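You operate a simulated robot arm through the tools that you are given. There is no shell and no other tool. Be economical: measure what you need, move in short steps, check, and stop when the job is done.

The job below is to be done with a simulated robot arm. You get a single attempt, and the scene is never put back.

JOB
Clip the papers in the card rack: green clip on house, red clip on garden.
Fine: the clips are in the CLIPS drawer; shut it after. Where these are worked on the way, their far stop is far enough and under half their travel is too little: clips drawer.

Only the result counts: the job must be done as asked and must still hold three seconds after the hand-in. Knocking over, shifting, dropping, spilling or breaking anything else fails it.

ROBOT AND FRAMES
A 7-joint arm with a two-finger parallel gripper, fixed in place. Base frame: the origin is at the foot of the arm, x ahead of it, y to its left, z up. Readings come in mm, degrees, newtons and seconds.
Its first joint turns from -166.0 to 166.0 degrees. Payload 4.4 kg.
The tool frame sits at the grasp point between the pads (the TCP): z along the fingers, y along the line on which they close. The tips reach 23 mm beyond it. Largest opening 94 mm; finger width 38, thickness 10; the body of the gripper, 54 by 96 mm, starts 39 mm behind the TCP.
Orientation is told as [roll, pitch, yaw] about the base's x, y, z axes, in that order, counted from this pose: with the fingers straight down and closing along the base's y, the tool's x points along the base's -x, its y along +y and its z along -z.

CONTROLS
- The arm moves only by the tool play_rows. Its argument "plan" is a list of rows, each an object (a shift or turn left out is 0, a gripper value left out holds the last) with "turn": the turn, a rotation vector about the tool's x, y, z in units of 5 degrees (1.0 is 5 degrees), a list of three; "dp": the shift along the tool's x, y, z in units of 40 mm (1.0 is 40 mm), a list of three; "grip": the gripper command, from -1 (shut) to 1 (fully open), values between in proportion. In form: [{"turn": [ax, ay, az], "dp": [dx, dy, dz], "grip": grip}, ...]. A call has 1 to 8 rows; each row shifts and turns the commanded pose from where the row before left it, along the tool's axes as they then stand. A call with a number of a shift or a turn outside -1 to 1 is refused whole. Each row takes 0.2 s and may step no farther than 50 mm and 8.6 degrees from the row before; otherwise, or with a gripper value out of range, the whole call is refused. Where a pose cannot be reached the arm comes as near as it can. A force on the tool above 40 N (or 10 N above the force at the start of the call, whichever is more), or a blocked arm, ends the call early, and 0.2 s more pass. The fingers move at their own pace (about 72 mm/s each) and stop on an object; they squeeze with about 37 N. The grip force told is the motor's: it shows also when the fingers shut on nothing. Time passes only in rows, and 0.2 s behind the last, so rows that do not move let the fingers close. It gives the time, the measured TCP pose, the force on the tool (base axes), the opening and the grip force at its end, in the units of the frame above (readings bear some noise), with the torque about the TCP (base axes, N m) and any sound that the robot's microphone picked up.
- Cameras (640 x 400 px; columns grow to the right, rows downward): "scene" is fixed at [50.4, -652.5, 1305.8]; the picture's right is [0.68, -0.73, 0.00], its down [-0.16, -0.15, -0.97] and it looks along [0.72, 0.66, -0.22] (base axes); focal length 338 px, centre (320, 200). "wrist" rides on the gripper at [86, 16, -74] in the tool frame; the picture's right is [-0.18, 0.98, 0.00], its down [-0.58, -0.11, -0.81] and it looks along [-0.79, -0.15, 0.59] (tool axes); focal length 243 px, centre (320, 200). There is no depth. A picture from a camera that has moved, and an enlarged one, comes with that camera's place and axes in the base frame and with its lens.
- capture(camera): a new picture of that camera. The clock stands still meanwhile.
- enlarge(camera, box): a new picture of the part [left, top, right, bottom] of that camera's present view, enlarged. The clock stands still meanwhile.
- finish_job(): hands the job in; it is judged then, once.

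Go step by step. Nothing tells you positions but the pictures and the camera data: compare them with the known pose of the tool, close in by small moves and look again before you grip or let go. The budget is 120 turns and 76 pictures, counting those below and the enlarged ones. Unless the task says otherwise, let go and move clear before handing in, and close with one line.

The tools are called after ">>>" as a command line: name --argument value ..., lists and objects as JSON in quotes. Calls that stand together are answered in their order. play_rows: Moves the arm, as the interface text tells. Its arguments: {"type":"object","properties":{"plan":{"type":"array","items":{"type":"object","properties":{"turn":{"type":"array","items":{"type":"number"}},"dp":{"type":"array","items":{"type":"number"}},"grip":{"type":"number"}}}}},"required":["plan"]} The other tools are called the same way: capture (camera) takes a picture; enlarge (camera, box) takes an enlarged picture of a part of a camera's view; finish_job () hands the job in.

At the start:

```text
clock: 0.0
eef_pos: [655.7, 554.6, 1103.8]
orientation: [0.0, 0.0, 0.0]
wrist_force: [-0.3, 0.5, -0.1]
ft_torque: [-0.04, -0.03, 0.02]
grip_width: 93.8
grip_force: 0.1
```

scene: 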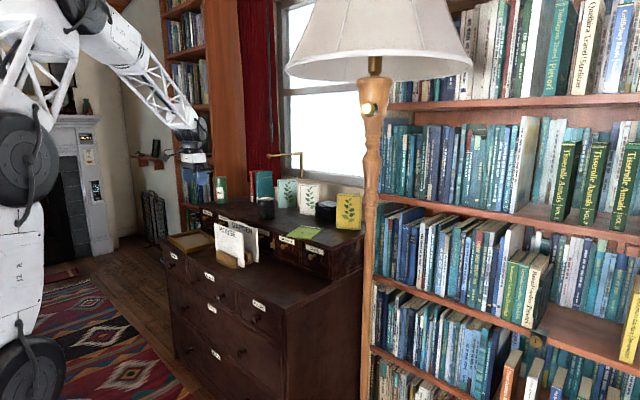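
wrist: 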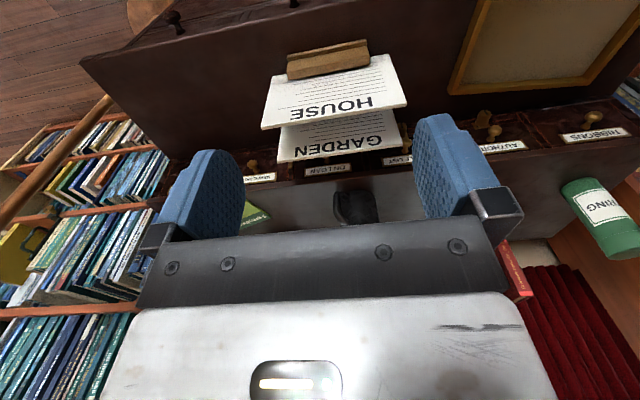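

The desk has a card rack with HOUSE and GARDEN papers and several labelled drawers. I'll enlarge the views to read the labels.

>>> enlarge --camera "scene" --box '[150, 190, 370, 330]'

>>> enlarge --camera "wrist" --box '[200, 0, 640, 275]'

```text
2.86 times, centred on (260, 260) of scene
camera zoom: at [50.4, -652.5, 1305.8], right [0.68, -0.73, 0.0], down [-0.16, -0.15, -0.97], along [0.72, 0.66, -0.22], focal length 966 px, centre (491, 29)
```

zoom: 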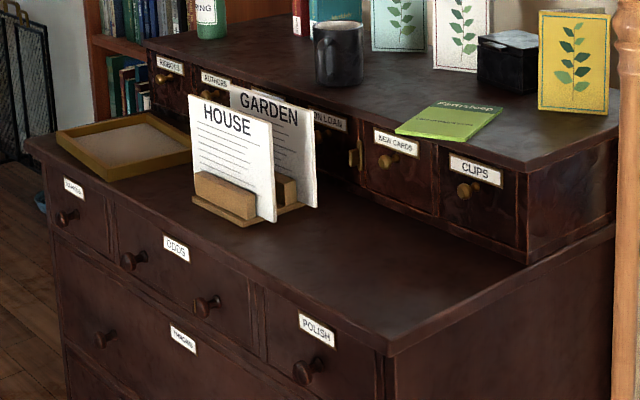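

```text
1.45 times, centred on (420, 138) of wrist
camera zoom: at [568.4, 570.3, 1177.8], right [0.18, 0.98, 0.0], down [0.58, -0.11, 0.81], along [0.79, -0.15, -0.59], focal length 353 px, centre (174, 291)
```

zoom: 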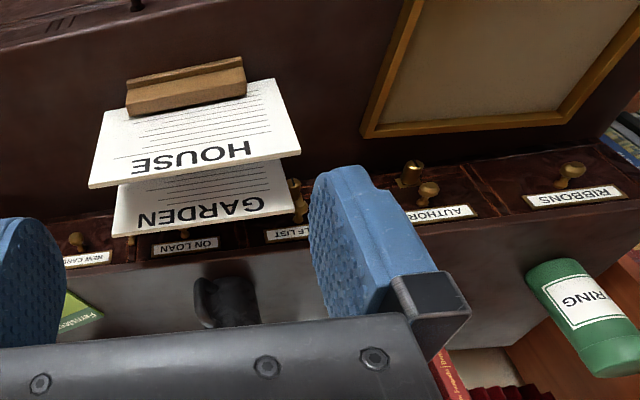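

The desk fronts face the robot (-x), and I put the CLIPS knob near (920, 195, 812). I'll move over towards it.

>>> play_rows --plan '[{"dp": [0, -1, 0.2]}, {"dp": [0, -1, 0.2]}, {"dp": [0, -1, 0.2]}, {"dp": [0, -1, 0.2]}, {"dp": [0, -1, 0.2]}, {"dp": [0, -1, 0.2]}, {"dp": [0, -1, 0.2]}, {"dp": [0, -1, 0.2]}]'

>>> play_rows --plan '[{"turn": [0, -1, 0], "dp": [0, -0.5, 0.5]}, {"turn": [0, -1, 0], "dp": [0, -0.5, 0.5]}, {"turn": [0, -1, 0]}, {"turn": [0, -1, 0]}, {"turn": [0, -1, 0]}, {"turn": [0, -1, 0]}, {"turn": [0, -1, 0]}, {"turn": [0, -1, 0]}]'

>>> capture --camera "wrist"

>>> capture --camera "scene"

```text
clock: 1.8
eef_pos: [657.5, 234.2, 1037.6]
orientation: [0.0, 0.0, 0.0]
wrist_force: [-0.2, 0.5, 0.5]
ft_torque: [0.04, -0.02, 0.01]
grip_width: 93.9
grip_force: 0.0
```

```text
clock: 3.6
eef_pos: [656.5, 194.0, 999.1]
orientation: [-0.1, -40.2, 0.0]
wrist_force: [0.1, -0.8, 0.0]
ft_torque: [-0.01, -0.02, -0.01]
grip_width: 94.1
grip_force: 0.1
```

```text
71 pictures are left
camera wrist: at [542.6, 210.7, 1000.8], right [0.14, 0.98, 0.12], down [-0.07, -0.11, 0.99], along [0.99, -0.15, 0.06], focal length 243 px, centre (320, 200)
```

wrist: 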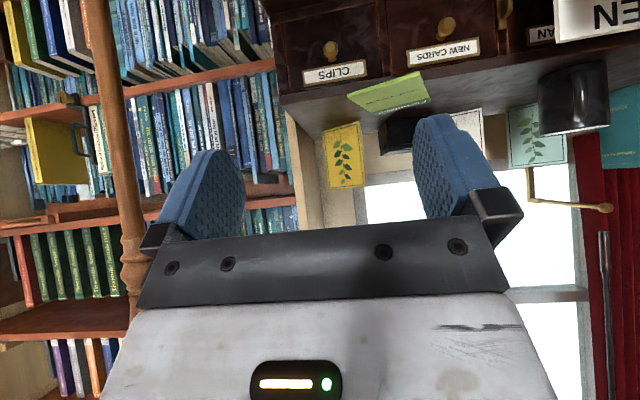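

```text
70 pictures are left
```

scene: 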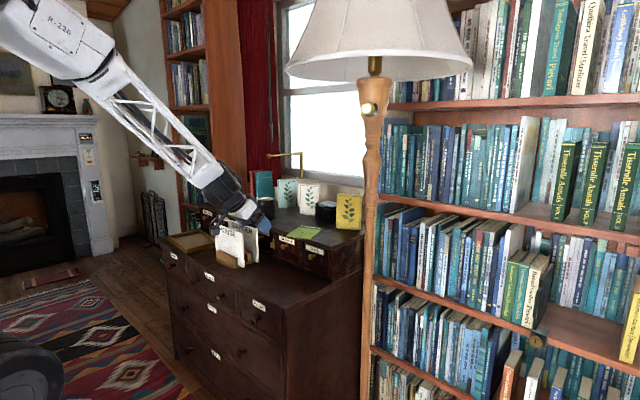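

Both views put the CLIPS knob at about (922, 197, 805). I'll tilt to 50° and go in along the tool axis.

>>> play_rows --plan '[{"turn": [0, -1, 0]}, {"turn": [0, -1, 0]}, {"dp": [0.02, 0.01, 1]}, {"dp": [0.02, 0.01, 1]}, {"dp": [0.02, 0.01, 1]}, {"dp": [0.02, 0.01, 1]}, {"dp": [0.02, 0.01, 1]}, {"dp": [0.02, 0.01, 1]}]'

>>> capture --camera "wrist"

>>> enlarge --camera "scene" --box '[210, 200, 370, 300]'

```text
clock: 5.4
eef_pos: [837.2, 193.9, 841.8]
orientation: [-0.1, -49.9, 0.0]
wrist_force: [-0.2, 0.0, 0.5]
ft_torque: [0.04, 0.04, -0.02]
grip_width: 94.2
grip_force: 0.1
```

```text
69 pictures are left
camera wrist: at [724.4, 210.1, 824.8], right [0.12, 0.98, 0.14], down [-0.24, -0.11, 0.96], along [0.96, -0.15, 0.23], focal length 243 px, centre (320, 200)
```

wrist: 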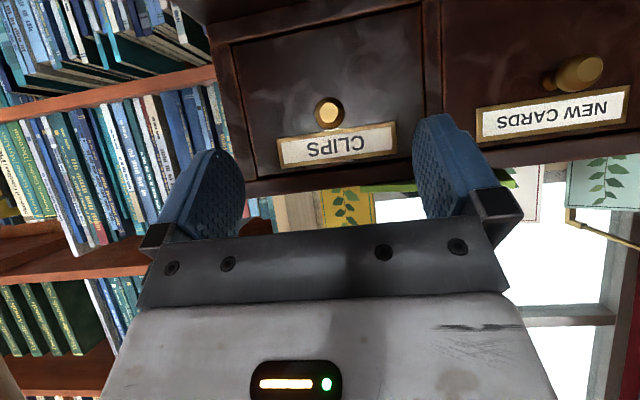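

```text
4.00 times, centred on (290, 250) of scene
camera zoom: at [50.4, -652.5, 1305.8], right [0.68, -0.73, 0.0], down [-0.16, -0.15, -0.97], along [0.72, 0.66, -0.22], focal length 1352 px, centre (440, 0)
```

zoom: 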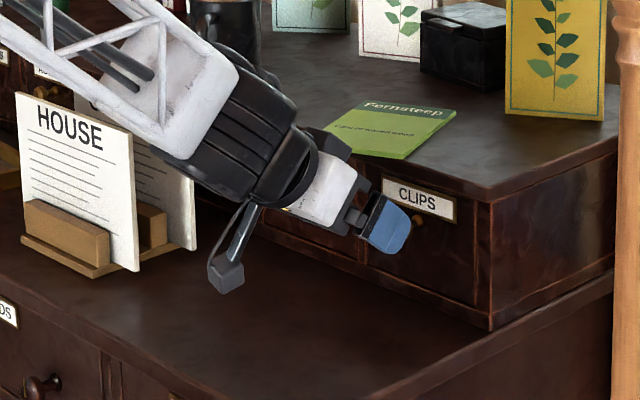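

Knob confirmed at about (922, 196, 803). I'll advance until it sits between the pads and look again.

>>> play_rows --plan '[{"dp": [-0.166, 0.017, 0.65]}, {"dp": [-0.166, 0.017, 0.65]}, {"dp": [-0.166, 0.017, 0.65]}]'

>>> capture --camera "wrist"

>>> enlarge --camera "scene" --box '[270, 220, 350, 270]'

```text
clock: 6.2
eef_pos: [905.7, 197.3, 807.2]
orientation: [-0.1, -50.0, 0.1]
wrist_force: [-80.1, -10.5, 33.8]
ft_torque: [0.0, -1.0, -0.05]
grip_width: 93.6
grip_force: 0.1
stopped in row 3: the force on the tool passed its limit at 149 N (the readings are from after the stop); the commanded pose is now the measured one
```

```text
67 pictures are left
camera wrist: at [792.6, 214.8, 789.3], right [0.12, 0.98, 0.14], down [-0.24, -0.11, 0.96], along [0.96, -0.15, 0.23], focal length 243 px, centre (320, 200)
```

wrist: 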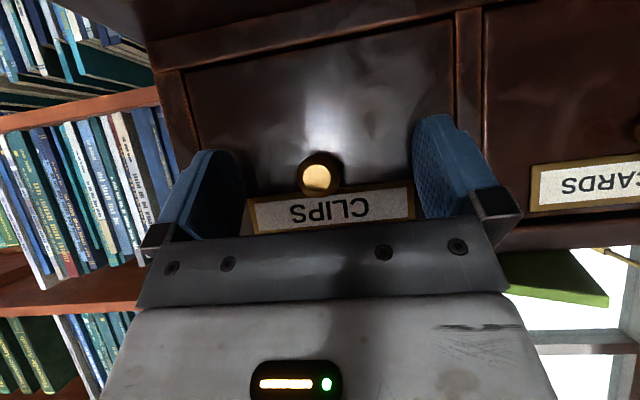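

```text
8.00 times, centred on (310, 245) of scene
camera zoom: at [50.4, -652.5, 1305.8], right [0.68, -0.73, 0.0], down [-0.16, -0.15, -0.97], along [0.72, 0.66, -0.22], focal length 2704 px, centre (400, -160)
```

zoom: 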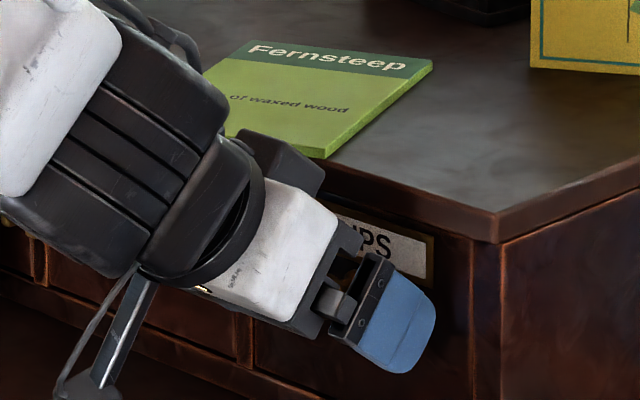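

The fingertips touched the drawer face at about x=936. I'll back off slightly and close on the knob.

>>> play_rows --plan '[{"dp": [0.08, -0.04, -0.1]}, {"grip": -1}, {"grip": -1}, {"grip": -1}, {"grip": -1}, {"grip": -1}]'

>>> capture --camera "wrist"

```text
clock: 7.6
eef_pos: [902.2, 196.7, 805.9]
orientation: [-0.1, -49.9, 0.0]
wrist_force: [-0.1, 25.3, -4.2]
ft_torque: [0.06, -0.01, -0.03]
grip_width: 22.0
grip_force: 45.4
```

```text
65 pictures are left
camera wrist: at [788.7, 213.5, 788.1], right [0.12, 0.98, 0.14], down [-0.24, -0.11, 0.96], along [0.96, -0.15, 0.23], focal length 243 px, centre (320, 200)
```

wrist: 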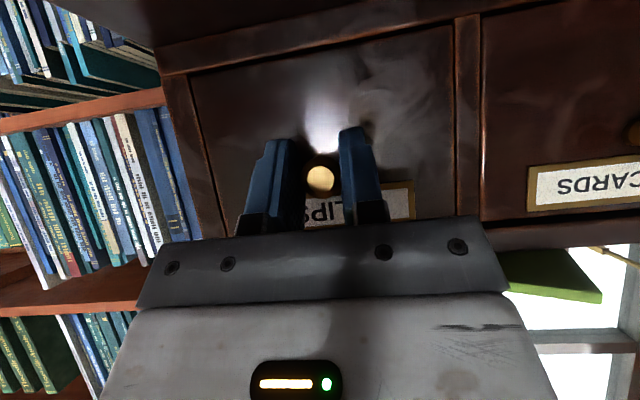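

Gripped on the knob at 22 mm. I'll pull it out along -x.

>>> play_rows --plan '[{"dp": [0.257, 0.03, -0.306]}, {"dp": [0.257, 0, -0.306]}, {"dp": [0.257, 0, -0.306]}, {"dp": [0.257, 0, -0.306]}, {"dp": [0.257, 0, -0.306]}, {"dp": [0.257, 0, -0.306]}]'

>>> capture --camera "scene"

```text
clock: 9.0
eef_pos: [806.4, 197.6, 806.0]
orientation: [-0.1, -49.9, -0.1]
wrist_force: [1.5, 3.3, -9.5]
ft_torque: [-0.1, 0.18, 0.22]
grip_width: 21.8
grip_force: 45.0
```

```text
64 pictures are left
```

scene: 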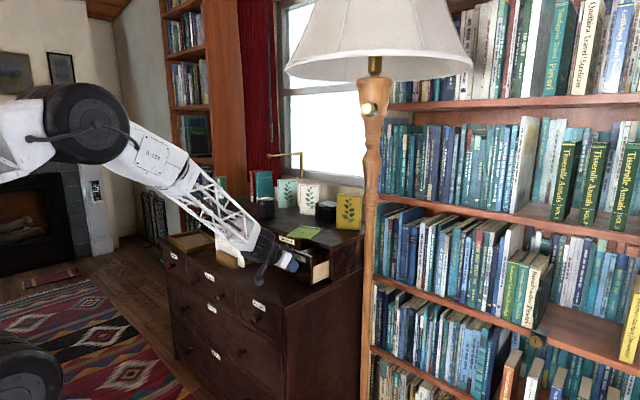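

The drawer is sliding. I'll keep pulling to its stop.

>>> play_rows --plan '[{"dp": [0.257, 0, -0.306]}, {"dp": [0.257, 0, -0.306]}, {"dp": [0.257, 0, -0.306]}, {"dp": [0.257, 0, -0.306]}, {"dp": [0.257, 0, -0.306]}, {"dp": [0.257, 0, -0.306]}]'

>>> enlarge --camera "scene" --box '[210, 200, 370, 300]'

```text
clock: 10.4
eef_pos: [711.0, 197.7, 806.0]
orientation: [-0.1, -50.0, 0.0]
wrist_force: [1.0, 19.0, 0.6]
ft_torque: [-0.05, 0.15, 0.41]
grip_width: 22.1
grip_force: 45.4
```

```text
4.00 times, centred on (290, 250) of scene
camera zoom: at [50.4, -652.5, 1305.8], right [0.68, -0.73, 0.0], down [-0.16, -0.15, -0.97], along [0.72, 0.66, -0.22], focal length 1352 px, centre (440, 0)
```

zoom: 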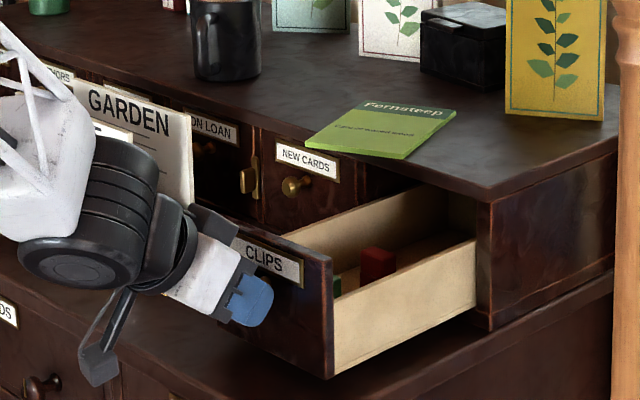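

The drawer is out about 190 mm with red and green items inside. I'll pull a little further to find the stop.

>>> play_rows --plan '[{"dp": [0.257, -0.02, -0.306]}, {"dp": [0.257, 0, -0.306]}, {"dp": [0.16, 0, -0.19]}]'

>>> enlarge --camera "scene" --box '[210, 200, 370, 300]'

```text
clock: 11.0
eef_pos: [686.0, 197.2, 805.7]
orientation: [0.1, -50.0, 0.1]
wrist_force: [29.3, 7.6, -15.9]
ft_torque: [-0.03, -0.19, -0.1]
grip_width: 21.9
grip_force: 44.6
stopped in row 2: the force on the tool passed its limit at 78 N (the readings are from after the stop); the commanded pose is now the measured one
```

```text
4.00 times, centred on (290, 250) of scene
camera zoom: at [50.4, -652.5, 1305.8], right [0.68, -0.73, 0.0], down [-0.16, -0.15, -0.97], along [0.72, 0.66, -0.22], focal length 1352 px, centre (440, 0)
```

zoom: 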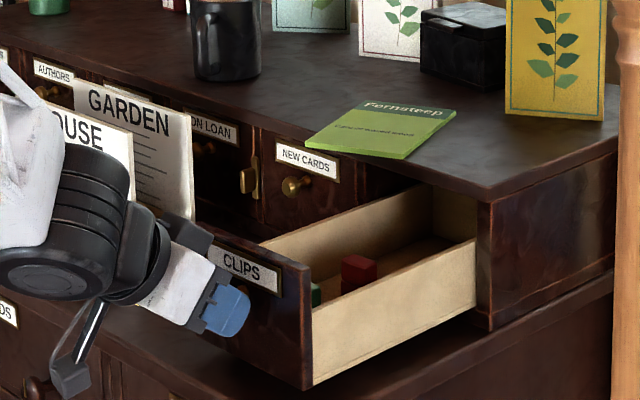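

The stop is reached after about 216 mm of travel. I'll release the knob, retreat and return to vertical for a look inside.

>>> play_rows --plan '[{"grip": 0}, {"grip": 0}, {"dp": [0, 0, -0.8], "grip": 0.3}, {"dp": [0, 0, -1]}, {"dp": [0, 0, -1]}, {"turn": [0, 1, 0], "dp": [-0.5, 0, -0.8]}, {"turn": [0, 1, 0], "dp": [-0.5, 0, -0.8]}, {"turn": [0, 1, 0], "dp": [-0.5, 0, -0.8]}]'

>>> play_rows --plan '[{"turn": [0, 1, 0]}, {"turn": [0, 1, 0]}, {"turn": [0, 1, 0]}, {"turn": [0, 1, 0]}, {"turn": [0, 1, 0]}, {"turn": [0, 1, 0]}, {"turn": [0, 1, 0]}]'

>>> capture --camera "wrist"

```text
clock: 12.8
eef_pos: [573.2, 196.7, 986.5]
orientation: [-0.2, -35.0, 0.1]
wrist_force: [-0.1, -0.5, 0.0]
ft_torque: [0.0, 0.0, 0.01]
grip_width: 61.0
grip_force: 0.1
```

```text
clock: 14.4
eef_pos: [574.0, 196.9, 987.4]
orientation: [0.1, 0.0, 0.0]
wrist_force: [-0.2, 0.0, -0.6]
ft_torque: [0.02, 0.01, 0.02]
grip_width: 61.1
grip_force: 0.0
```

```text
61 pictures are left
camera wrist: at [486.8, 213.0, 1063.0], right [0.18, 0.98, 0.0], down [0.58, -0.11, 0.81], along [0.79, -0.15, -0.59], focal length 243 px, centre (320, 200)
```

wrist: 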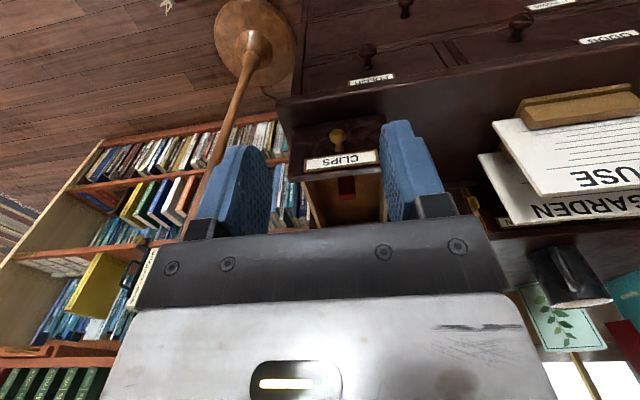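

I'll move above the drawer to look inside.

>>> play_rows --plan '[{"dp": [-0.93, -0.03, -0.5], "grip": 1}, {"dp": [-0.93, -0.03, -0.5]}, {"dp": [-0.93, -0.03, -0.4]}, {"dp": [-0.93, -0.03, -0.4]}, {"dp": [-0.93, -0.03, 0]}]'

>>> enlarge --camera "wrist" --box '[160, 0, 480, 200]'

```text
clock: 15.6
eef_pos: [760.6, 190.2, 1061.3]
orientation: [0.1, 0.0, 0.0]
wrist_force: [-0.1, -0.3, 0.5]
ft_torque: [0.02, 0.04, 0.02]
grip_width: 93.9
grip_force: 0.1
```

```text
2.00 times, centred on (320, 100) of wrist
camera zoom: at [672.8, 207.3, 1136.0], right [0.18, 0.98, 0.0], down [0.58, -0.11, 0.81], along [0.79, -0.15, -0.59], focal length 485 px, centre (320, 400)
```

zoom: 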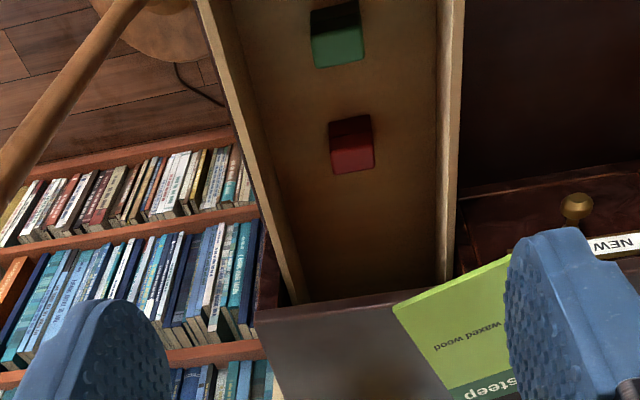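

I see a green and a red block clip in the drawer. I'll go lower for a closer look.

>>> play_rows --plan '[{"dp": [0.3, 0, 1]}, {"dp": [0.3, 0, 1]}, {"dp": [0, 0, 1]}]'

>>> enlarge --camera "wrist" --box '[200, 0, 440, 150]'

>>> enlarge --camera "scene" --box '[260, 230, 340, 280]'

```text
clock: 16.4
eef_pos: [733.9, 189.7, 940.1]
orientation: [0.0, -0.3, 0.0]
wrist_force: [0.0, 0.2, -0.2]
ft_torque: [0.02, 0.02, 0.01]
grip_width: 93.9
grip_force: 0.0
```

```text
2.67 times, centred on (320, 75) of wrist
camera zoom: at [647.9, 207.1, 1015.9], right [0.18, 0.98, 0.0], down [0.58, -0.11, 0.81], along [0.79, -0.15, -0.59], focal length 647 px, centre (320, 533)
```

zoom: 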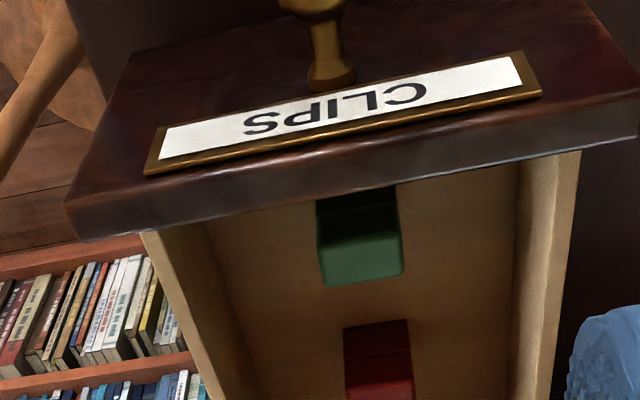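

```text
8.00 times, centred on (300, 255) of scene
camera zoom: at [50.4, -652.5, 1305.8], right [0.68, -0.73, 0.0], down [-0.16, -0.15, -0.97], along [0.72, 0.66, -0.22], focal length 2704 px, centre (480, -240)
```

zoom: 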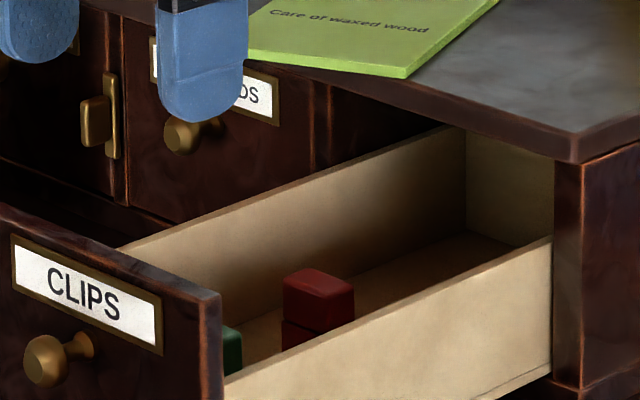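

The clips lie with a slot in the face towards -x, so each needs a 90° pitch to bring its mouth down onto a paper. I'll turn the gripper 180° about its axis so the camera doesn't foul the drawer front or the papers.

>>> play_rows --plan '[{"turn": [0, 0, 1]}, {"turn": [0, 0, 1]}, {"turn": [0, 0, 1]}, {"turn": [0, 0, 1]}, {"turn": [0, 0, 1]}, {"turn": [0, 0, 1]}, {"turn": [0, 0, 1]}, {"turn": [0, 0, 1]}]'

>>> play_rows --plan '[{"turn": [0, 0, 1]}, {"turn": [0, 0, 1]}, {"turn": [0, 0, 1]}, {"turn": [0, 0, 1]}, {"turn": [0, 0, 1]}, {"turn": [0, 0, 1]}, {"turn": [0, 0, 1]}, {"turn": [0, 0, 1]}]'

>>> play_rows --plan '[{"turn": [0, 0, 1]}, {"turn": [0, 0, 1]}, {"turn": [0, 0, 1]}, {"turn": [0, 0, 1]}, {"turn": [0, 0, 1]}, {"turn": [0, 0, 1]}, {"turn": [0, 0, 1]}, {"turn": [0, 0, 1]}]'

>>> play_rows --plan '[{"turn": [0, 0, 1]}, {"turn": [0, 0, 1]}, {"turn": [0, 0, 1]}, {"turn": [0, 0, 1]}, {"turn": [0, 0, 1]}, {"turn": [0, 0, 1]}, {"turn": [0, 0, 1]}, {"turn": [0, 0, 1]}]'

>>> play_rows --plan '[{"turn": [0, 0, 1]}, {"turn": [0, 0, 1]}, {"turn": [0, 0, 1]}, {"turn": [0, 0, 1]}]'

>>> capture --camera "wrist"

```text
clock: 18.2
eef_pos: [734.9, 190.2, 940.5]
orientation: [0.1, -0.1, -40.0]
wrist_force: [0.4, -0.2, 0.4]
ft_torque: [0.01, -0.01, -0.02]
grip_width: 93.8
grip_force: 0.2
```

```text
clock: 20.0
eef_pos: [735.9, 191.3, 939.8]
orientation: [0.1, 0.0, -80.0]
wrist_force: [-1.0, -0.4, -0.8]
ft_torque: [0.01, 0.01, -0.02]
grip_width: 93.9
grip_force: 0.1
```

```text
clock: 21.8
eef_pos: [736.2, 190.1, 940.0]
orientation: [0.0, 0.1, -120.1]
wrist_force: [0.0, 0.5, 1.2]
ft_torque: [0.04, 0.03, 0.02]
grip_width: 93.9
grip_force: 0.0
```

```text
clock: 23.6
eef_pos: [735.5, 190.7, 940.2]
orientation: [0.0, 0.0, -157.6]
wrist_force: [-0.2, 0.7, 0.1]
ft_torque: [-0.04, -0.01, -0.02]
grip_width: 93.7
grip_force: 0.1
```

```text
clock: 24.6
eef_pos: [736.3, 191.1, 941.6]
orientation: [0.0, 0.1, -157.5]
wrist_force: [0.4, -0.1, 0.4]
ft_torque: [0.04, -0.01, -0.04]
grip_width: 93.9
grip_force: 0.2
out of reach, approached as far as the arm can: row 1, 2, 3, 4
```

```text
57 pictures are left
camera wrist: at [821.1, 209.8, 1015.8], right [0.21, -0.98, 0.0], down [-0.58, -0.12, 0.81], along [-0.79, -0.17, -0.59], focal length 243 px, centre (320, 200)
```

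wrist: 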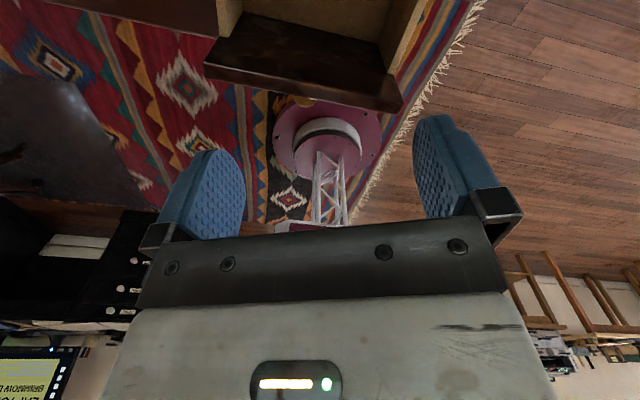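

The joint limit stops at about -157°, so camera-up isn't available. Instead I'll turn back to yaw 0, grasp with a backward tilt (pitch +), and place with a forward tilt.

>>> play_rows --plan '[{"turn": [0, 0, -1]}, {"turn": [0, 0, -1]}, {"turn": [0, 0, -1]}, {"turn": [0, 0, -1]}, {"turn": [0, 0, -1]}, {"turn": [0, 0, -1]}, {"turn": [0, 0, -1]}, {"turn": [0, 0, -1]}]'

>>> play_rows --plan '[{"turn": [0, 0, -1]}, {"turn": [0, 0, -1]}, {"turn": [0, 0, -1]}, {"turn": [0, 0, -1]}, {"turn": [0, 0, -1]}, {"turn": [0, 0, -1]}, {"turn": [0, 0, -1]}, {"turn": [0, 0, -1]}]'

>>> play_rows --plan '[{"turn": [0, 0, -1]}, {"turn": [0, 0, -1]}, {"turn": [0, 0, -1]}, {"turn": [0, 0, -1]}, {"turn": [0, 0, -1]}, {"turn": [0, 0, -1]}, {"turn": [0, 0, -1]}, {"turn": [0, 0, -1]}]'

>>> play_rows --plan '[{"turn": [0, 0, -1]}, {"turn": [0, 0, -1]}, {"turn": [0, 0, -1]}, {"turn": [0, 0, -1]}, {"turn": [0, 0, -1]}, {"turn": [0, 0, -1]}]'

```text
clock: 26.4
eef_pos: [734.8, 192.1, 941.4]
orientation: [0.1, -0.1, -117.4]
wrist_force: [-0.2, 0.4, -0.4]
ft_torque: [-0.03, -0.03, 0.04]
grip_width: 93.9
grip_force: 0.0
```

```text
clock: 28.2
eef_pos: [736.6, 190.4, 939.4]
orientation: [0.1, 0.0, -77.3]
wrist_force: [0.4, -0.8, -0.9]
ft_torque: [-0.01, 0.03, -0.01]
grip_width: 94.3
grip_force: 0.0
```

```text
clock: 30.0
eef_pos: [737.3, 190.5, 940.6]
orientation: [0.1, -0.1, -37.4]
wrist_force: [-0.6, 0.3, -0.2]
ft_torque: [-0.02, -0.02, -0.02]
grip_width: 93.7
grip_force: 0.2
```

```text
clock: 31.4
eef_pos: [734.3, 189.3, 940.6]
orientation: [0.0, 0.0, -7.5]
wrist_force: [1.0, 0.2, -0.5]
ft_torque: [0.0, -0.01, 0.02]
grip_width: 94.0
grip_force: 0.1
```

Finishing the yaw, then tilting to +45° above the green clip.

>>> play_rows --plan '[{"turn": [0, 0, -0.75]}, {"turn": [0, 0, -0.75]}, {"turn": [0, 1, 0], "dp": [-0.6, 0.1, 0]}, {"turn": [0, 1, 0], "dp": [-0.6, 0.0, 0]}, {"turn": [0, 1, 0]}, {"turn": [0, 1, 0]}, {"turn": [0, 1, 0]}, {"turn": [0, 1, 0]}]'

>>> play_rows --plan '[{"turn": [0, 1, 0]}, {"turn": [0, 1, 0]}, {"turn": [0, 1, 0]}]'

>>> capture --camera "wrist"

```text
clock: 33.2
eef_pos: [785.0, 195.3, 938.8]
orientation: [0.0, 29.9, -0.1]
wrist_force: [0.3, -0.4, 0.0]
ft_torque: [0.0, 0.02, -0.03]
grip_width: 94.2
grip_force: 0.2
```

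```text
clock: 34.0
eef_pos: [784.0, 195.2, 938.8]
orientation: [0.1, 44.9, 0.0]
wrist_force: [0.5, -0.3, 0.7]
ft_torque: [0.0, -0.01, 0.02]
grip_width: 94.0
grip_force: 0.0
```

```text
56 pictures are left
camera wrist: at [774.7, 211.5, 1052.6], right [0.13, 0.98, -0.13], down [0.98, -0.11, 0.16], along [0.14, -0.15, -0.98], focal length 243 px, centre (320, 200)
```

wrist: 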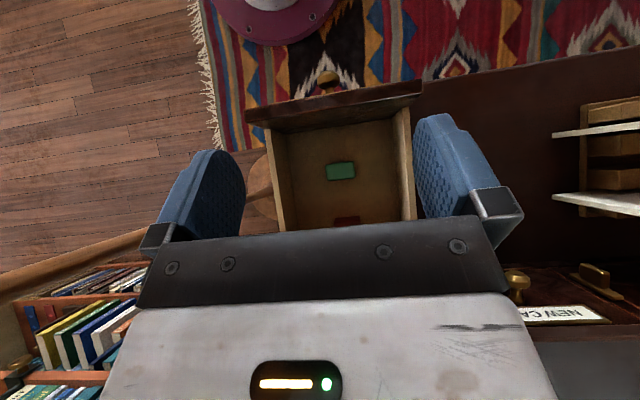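

>>> enlarge --camera "wrist" --box '[240, 80, 440, 230]'

>>> enlarge --camera "wrist" --box '[480, 60, 640, 260]'

```text
2.67 times, centred on (340, 155) of wrist
camera zoom: at [774.7, 211.5, 1052.6], right [0.13, 0.98, -0.13], down [0.98, -0.11, 0.16], along [0.14, -0.15, -0.98], focal length 647 px, centre (267, 320)
```

zoom: 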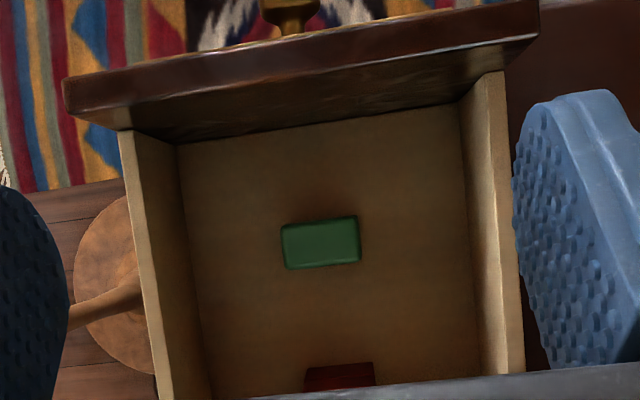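

```text
2.00 times, centred on (560, 160) of wrist
camera zoom: at [774.7, 211.5, 1052.6], right [0.13, 0.98, -0.13], down [0.98, -0.11, 0.16], along [0.14, -0.15, -0.98], focal length 485 px, centre (-160, 280)
```

zoom: 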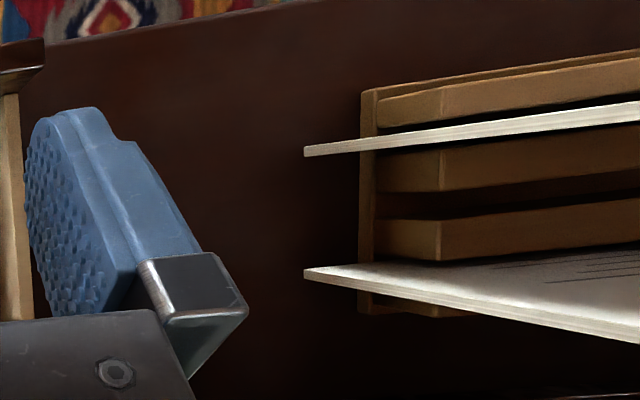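

Top view puts the green clip at about (783.5, 198), with a 32×18 mm top at z≈789. It's probably standing mouth-down. I'll reduce the tilt to 25° and descend towards it.

>>> play_rows --plan '[{"turn": [0, -1, 0], "grip": 0.3}, {"turn": [0, -1, 0]}, {"turn": [0, -1, 0]}, {"turn": [0, -1, 0]}, {"dp": [-0.465, 0.035, 1]}, {"dp": [-0.465, 0.035, 1]}]'

>>> capture --camera "wrist"

>>> enlarge --camera "scene" --box '[210, 180, 370, 280]'

```text
clock: 35.4
eef_pos: [783.9, 198.7, 852.6]
orientation: [0.0, 24.8, 0.1]
wrist_force: [0.1, 0.0, 0.4]
ft_torque: [-0.03, -0.03, -0.02]
grip_width: 60.9
grip_force: 0.1
```

```text
53 pictures are left
camera wrist: at [736.1, 215.2, 956.8], right [0.17, 0.98, -0.08], down [0.87, -0.11, 0.49], along [0.47, -0.15, -0.87], focal length 243 px, centre (320, 200)
```

wrist: 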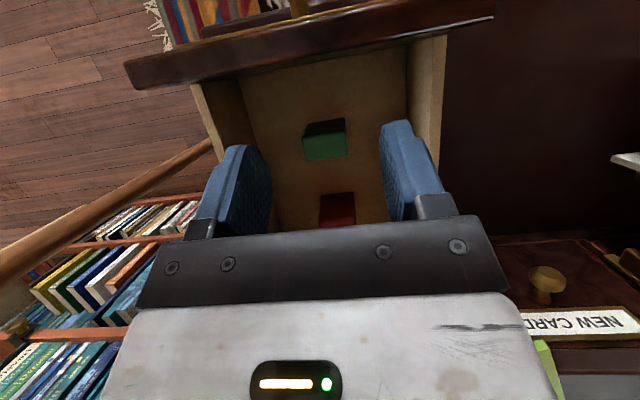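

```text
4.00 times, centred on (290, 230) of scene
camera zoom: at [50.4, -652.5, 1305.8], right [0.68, -0.73, 0.0], down [-0.16, -0.15, -0.97], along [0.72, 0.66, -0.22], focal length 1352 px, centre (440, 80)
```

zoom: 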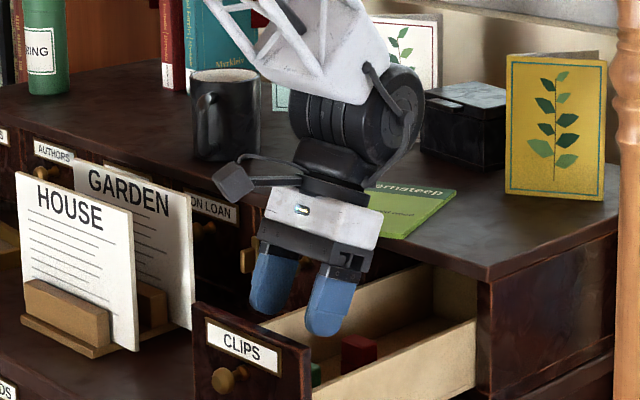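

Well aligned with the green clip. Descending around it.

>>> play_rows --plan '[{"dp": [-0.37, -0.02, 0.8]}, {"dp": [-0.37, -0.02, 0.75]}]'

>>> capture --camera "wrist"

>>> enlarge --camera "scene" --box '[240, 210, 340, 290]'

```text
clock: 36.0
eef_pos: [785.5, 196.7, 781.8]
orientation: [0.0, 24.8, 0.0]
wrist_force: [-0.1, -0.5, -0.6]
ft_torque: [0.01, 0.01, 0.01]
grip_width: 61.2
grip_force: 0.0
```

```text
51 pictures are left
camera wrist: at [738.1, 212.6, 886.5], right [0.17, 0.98, -0.08], down [0.87, -0.11, 0.49], along [0.47, -0.15, -0.87], focal length 243 px, centre (320, 200)
```

wrist: 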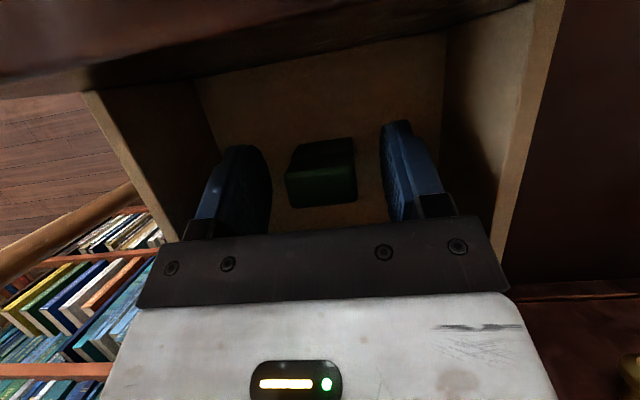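

```text
5.00 times, centred on (290, 250) of scene
camera zoom: at [50.4, -652.5, 1305.8], right [0.68, -0.73, 0.0], down [-0.16, -0.15, -0.97], along [0.72, 0.66, -0.22], focal length 1690 px, centre (470, -50)
```

zoom: 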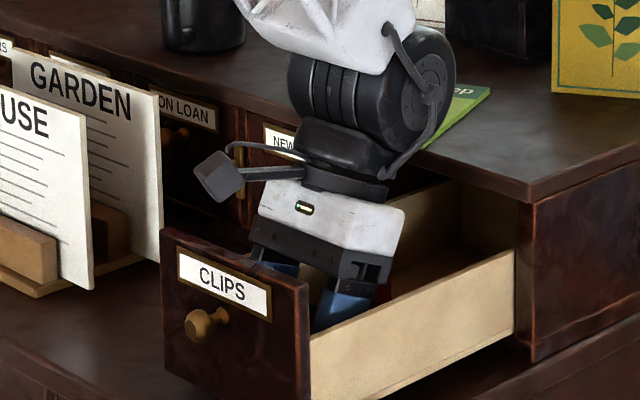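

Centred. Closing on the green clip.

>>> play_rows --plan '[{"grip": -1}, {"grip": -1}, {"grip": -1}, {"grip": -1}]'

>>> play_rows --plan '[{"dp": [0.2, 0, -0.43]}, {"dp": [0.4, 0, -0.86]}, {"dp": [0.4, 0, -0.86]}, {"dp": [0.4, 0, -0.86]}, {"dp": [0.4, 0, -0.86]}]'

>>> capture --camera "wrist"

>>> enlarge --camera "scene" --box '[250, 170, 330, 220]'

```text
clock: 37.0
eef_pos: [785.1, 194.9, 782.0]
orientation: [0.0, 24.9, 0.0]
wrist_force: [0.0, 0.0, 0.6]
ft_torque: [0.02, 0.03, 0.02]
grip_width: 31.2
grip_force: 36.5
```

```text
clock: 38.2
eef_pos: [785.0, 195.0, 950.4]
orientation: [0.0, 25.0, 0.0]
wrist_force: [0.5, -1.0, -0.1]
ft_torque: [0.01, 0.02, -0.03]
grip_width: 30.8
grip_force: 37.4
```

```text
49 pictures are left
camera wrist: at [737.4, 210.8, 1054.9], right [0.17, 0.98, -0.08], down [0.87, -0.11, 0.49], along [0.47, -0.15, -0.87], focal length 243 px, centre (320, 200)
```

wrist: 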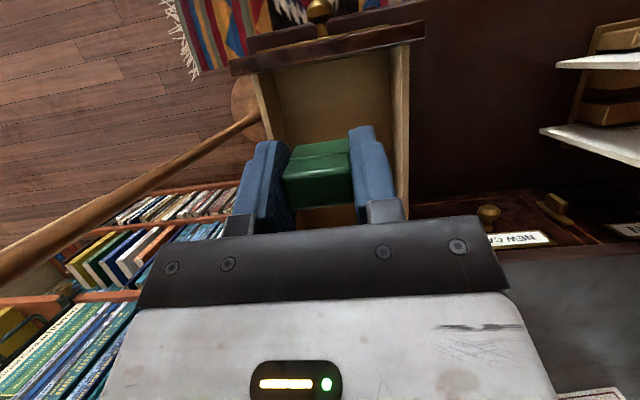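

```text
8.00 times, centred on (290, 195) of scene
camera zoom: at [50.4, -652.5, 1305.8], right [0.68, -0.73, 0.0], down [-0.16, -0.15, -0.97], along [0.72, 0.66, -0.22], focal length 2704 px, centre (560, 240)
```

zoom: 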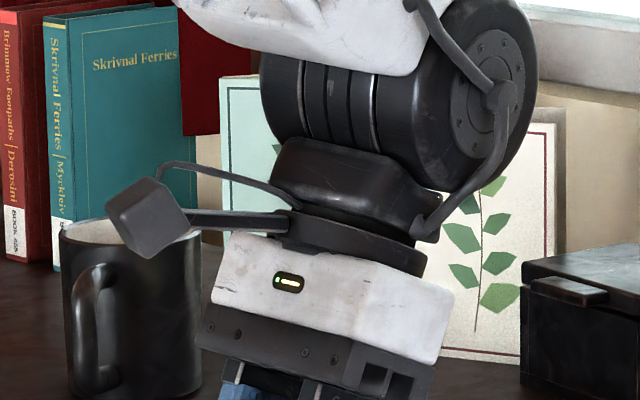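

The green clip is lifted. I'll inspect its shape.

>>> enlarge --camera "wrist" --box '[260, 110, 420, 210]'

>>> enlarge --camera "scene" --box '[265, 210, 325, 250]'

```text
4.00 times, centred on (340, 160) of wrist
camera zoom: at [737.4, 210.8, 1054.9], right [0.17, 0.98, -0.08], down [0.87, -0.11, 0.49], along [0.47, -0.15, -0.87], focal length 970 px, centre (240, 360)
```

zoom: 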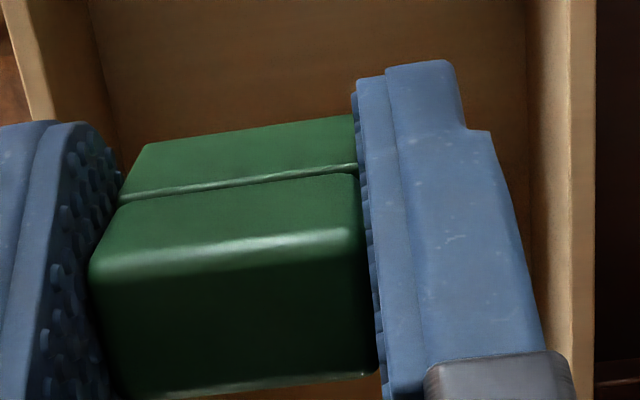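

```text
10.00 times, centred on (295, 230) of scene
camera zoom: at [50.4, -652.5, 1305.8], right [0.68, -0.73, 0.0], down [-0.16, -0.15, -0.97], along [0.72, 0.66, -0.22], focal length 3379 px, centre (570, -100)
```

zoom: 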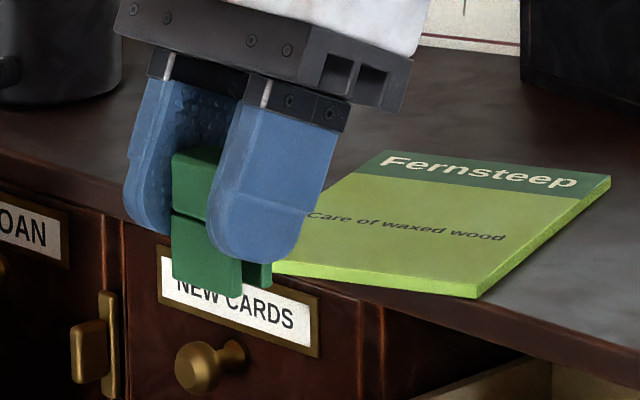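

The clip has a solid head and two legs with a downward slot that lies parallel to the papers, so no rotation is needed. I'll carry it over to the papers at the same height.

>>> play_rows --plan '[{"dp": [0.08, 0.5, -0.18]}, {"dp": [0.08, 1, -0.18]}, {"dp": [0, 1, 0]}, {"dp": [0, 1, 0]}, {"dp": [0, 1, 0]}, {"dp": [0, 1, 0]}, {"dp": [0, 1, 0]}, {"dp": [0, 0.5, 0]}]'

>>> capture --camera "wrist"

>>> enlarge --camera "scene" --box '[180, 160, 300, 280]'

```text
clock: 40.0
eef_pos: [784.2, 476.4, 969.3]
orientation: [0.0, 25.0, 0.0]
wrist_force: [-0.6, -0.8, -0.5]
ft_torque: [0.0, 0.01, 0.01]
grip_width: 31.1
grip_force: 36.8
```

```text
45 pictures are left
camera wrist: at [737.1, 492.2, 1073.3], right [0.17, 0.98, -0.08], down [0.87, -0.11, 0.49], along [0.47, -0.15, -0.87], focal length 243 px, centre (320, 200)
```

wrist: 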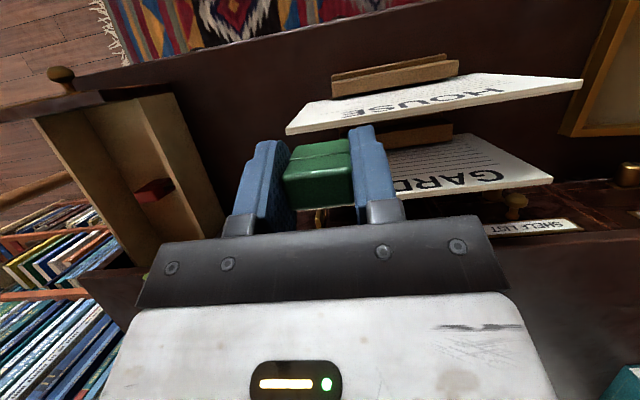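

```text
3.33 times, centred on (240, 220) of scene
camera zoom: at [50.4, -652.5, 1305.8], right [0.68, -0.73, 0.0], down [-0.16, -0.15, -0.97], along [0.72, 0.66, -0.22], focal length 1126 px, centre (587, 133)
```

zoom: 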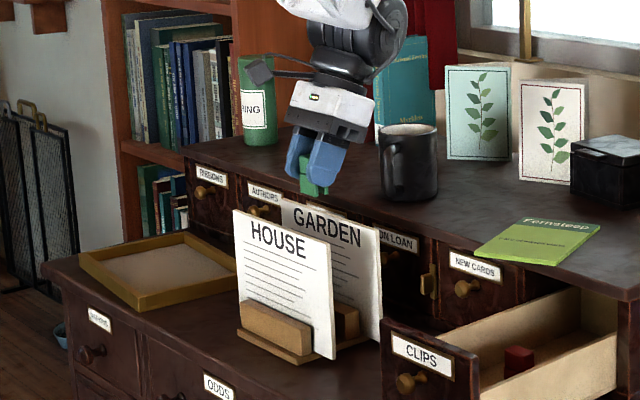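

HOUSE's top edge runs at x≈777, z≈868 and y≈441–657. I'll hover the clip just above its middle and compare.

>>> play_rows --plan '[{"dp": [-0.165, 0.87, 0.53]}, {"dp": [-0.165, 0.87, 0.53]}]'

>>> enlarge --camera "wrist" --box '[200, 60, 440, 210]'

>>> enlarge --camera "scene" --box '[200, 190, 290, 250]'

```text
clock: 40.6
eef_pos: [777.8, 545.1, 927.8]
orientation: [0.2, 24.8, 0.1]
wrist_force: [0.0, -0.5, 0.5]
ft_torque: [0.01, -0.05, 0.02]
grip_width: 30.9
grip_force: 37.1
```

```text
2.67 times, centred on (320, 135) of wrist
camera zoom: at [730.3, 561.6, 1030.8], right [0.17, 0.98, -0.08], down [0.87, -0.11, 0.49], along [0.47, -0.15, -0.87], focal length 647 px, centre (320, 373)
```

zoom: 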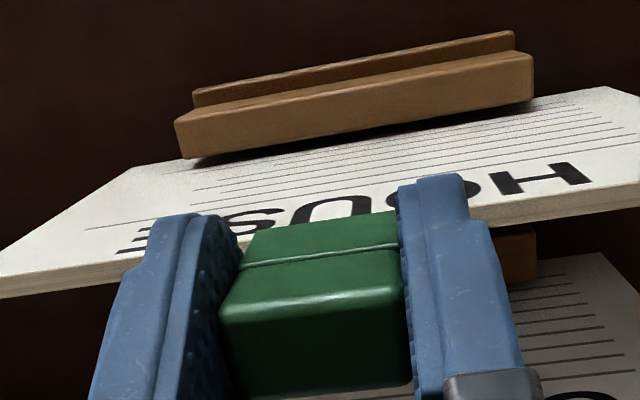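

```text
6.67 times, centred on (245, 220) of scene
camera zoom: at [50.4, -652.5, 1305.8], right [0.68, -0.73, 0.0], down [-0.16, -0.15, -0.97], along [0.72, 0.66, -0.22], focal length 2253 px, centre (820, 67)
```

zoom: 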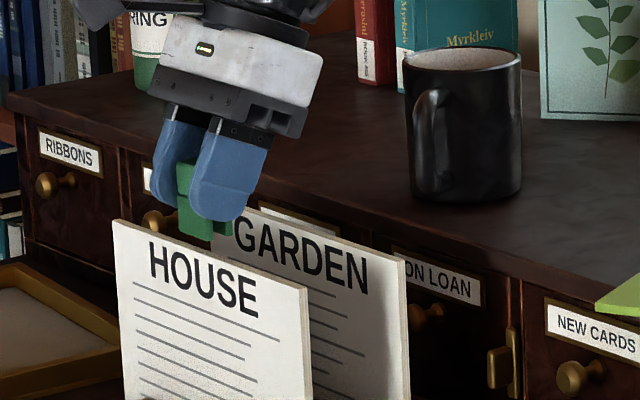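

>>> enlarge --camera "scene" --box '[212, 205, 248, 235]'

```text
13.33 times, centred on (230, 220) of scene
camera zoom: at [50.4, -652.5, 1305.8], right [0.68, -0.73, 0.0], down [-0.16, -0.15, -0.97], along [0.72, 0.66, -0.22], focal length 4506 px, centre (1520, -67)
```

zoom: 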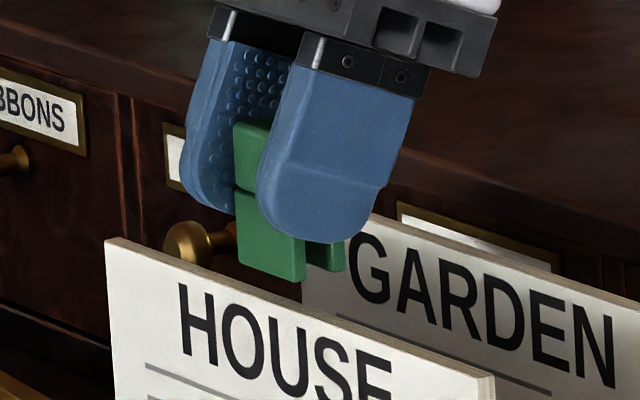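

>>> enlarge --camera "scene" --box '[223, 216, 235, 224]'

```text
16.00 times, centred on (229, 220) of scene
camera zoom: at [50.4, -652.5, 1305.8], right [0.68, -0.73, 0.0], down [-0.16, -0.15, -0.97], along [0.72, 0.66, -0.22], focal length 5407 px, centre (1776, -120)
```

zoom: 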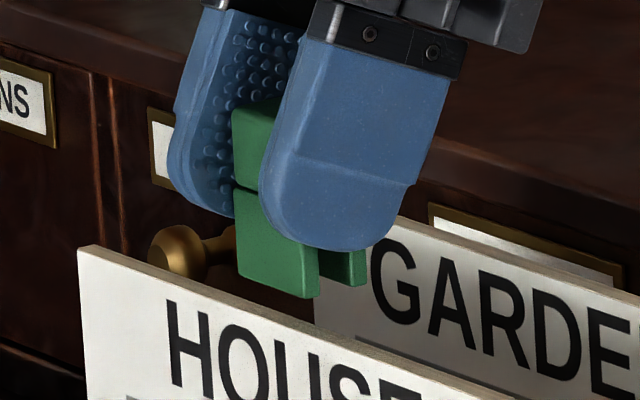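

The slot gap is about 12 mm against a paper about 4.5 mm thick, and the two line up within 1 mm. I'll lower about 20 mm so the legs straddle the top edge.

>>> play_rows --plan '[{"dp": [-0.09, 0, 0.136]}, {"dp": [-0.07, 0, 0.145]}, {"dp": [-0.07, 0, 0.145]}]'

>>> enlarge --camera "scene" --box '[223, 218, 235, 226]'

>>> enlarge --camera "wrist" --box '[200, 60, 440, 210]'

```text
clock: 41.4
eef_pos: [778.5, 545.1, 906.3]
orientation: [0.0, 24.8, 0.0]
wrist_force: [0.3, 0.8, -0.3]
ft_torque: [0.03, 0.0, -0.02]
grip_width: 31.0
grip_force: 37.2
```

```text
16.00 times, centred on (229, 222) of scene
camera zoom: at [50.4, -652.5, 1305.8], right [0.68, -0.73, 0.0], down [-0.16, -0.15, -0.97], along [0.72, 0.66, -0.22], focal length 5407 px, centre (1776, -152)
```

zoom: 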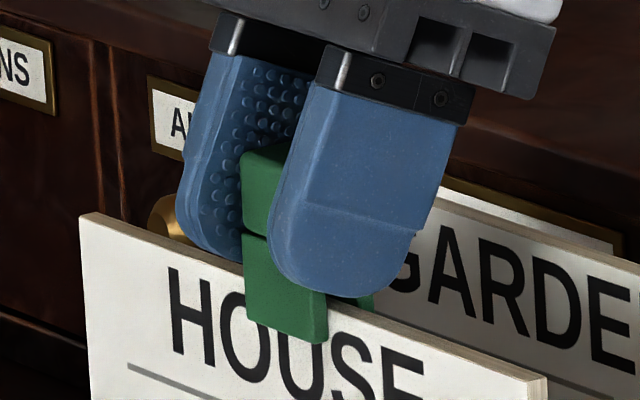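

```text
2.67 times, centred on (320, 135) of wrist
camera zoom: at [731.5, 561.8, 1009.8], right [0.17, 0.98, -0.08], down [0.87, -0.11, 0.49], along [0.47, -0.15, -0.87], focal length 647 px, centre (320, 373)
```

zoom: 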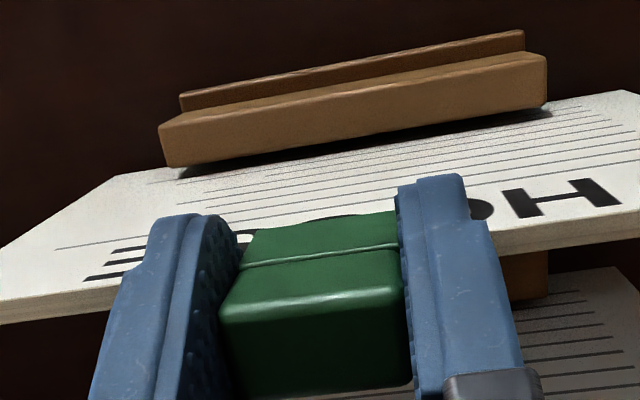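

The legs straddle the HOUSE paper. I'll lower a touch more and release.

>>> play_rows --plan '[{"dp": [-0.03, 0, 0.07]}, {"grip": -0.2}, {"grip": -0.05}, {"grip": -0.05}]'

>>> enlarge --camera "scene" --box '[223, 218, 235, 226]'

```text
clock: 42.4
eef_pos: [778.9, 545.3, 902.8]
orientation: [0.0, 24.9, 0.0]
wrist_force: [0.3, 2.6, 12.7]
ft_torque: [0.01, 0.01, 0.03]
grip_width: 43.7
grip_force: 0.1
```

```text
16.00 times, centred on (229, 222) of scene
camera zoom: at [50.4, -652.5, 1305.8], right [0.68, -0.73, 0.0], down [-0.16, -0.15, -0.97], along [0.72, 0.66, -0.22], focal length 5407 px, centre (1776, -152)
```

zoom: 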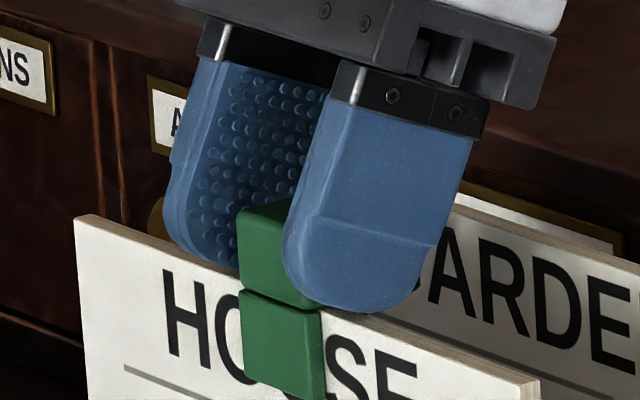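

The clip is seated, and a fingertip is resting lightly on the paper. I'll go straight up.

>>> play_rows --plan '[{"dp": [0.1, 0, -0.226]}, {"dp": [0.3, 0, -0.7]}, {"dp": [0.4, 0, -0.9]}, {"dp": [0.1, 0, -0.3]}]'

>>> enlarge --camera "scene" --box '[190, 200, 300, 270]'

>>> capture --camera "wrist"

```text
clock: 43.4
eef_pos: [783.8, 544.7, 994.4]
orientation: [0.0, 24.9, -0.1]
wrist_force: [-0.6, -0.2, 0.0]
ft_torque: [0.0, -0.01, 0.0]
grip_width: 45.2
grip_force: 0.1
```

```text
5.71 times, centred on (245, 235) of scene
camera zoom: at [50.4, -652.5, 1305.8], right [0.68, -0.73, 0.0], down [-0.16, -0.15, -0.97], along [0.72, 0.66, -0.22], focal length 1931 px, centre (749, 0)
```

zoom: 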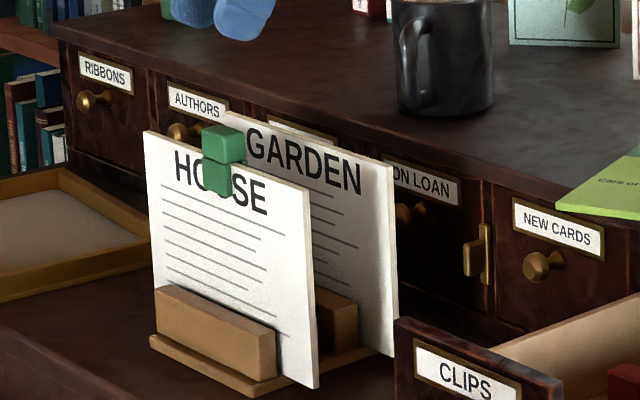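

```text
35 pictures are left
camera wrist: at [736.3, 561.4, 1098.8], right [0.17, 0.98, -0.08], down [0.87, -0.11, 0.49], along [0.47, -0.15, -0.87], focal length 243 px, centre (320, 200)
```

wrist: 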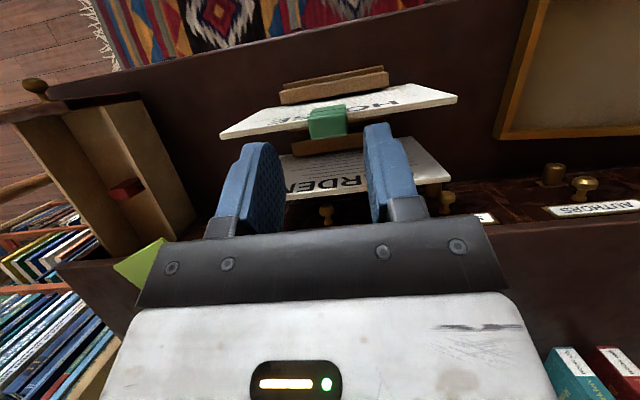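

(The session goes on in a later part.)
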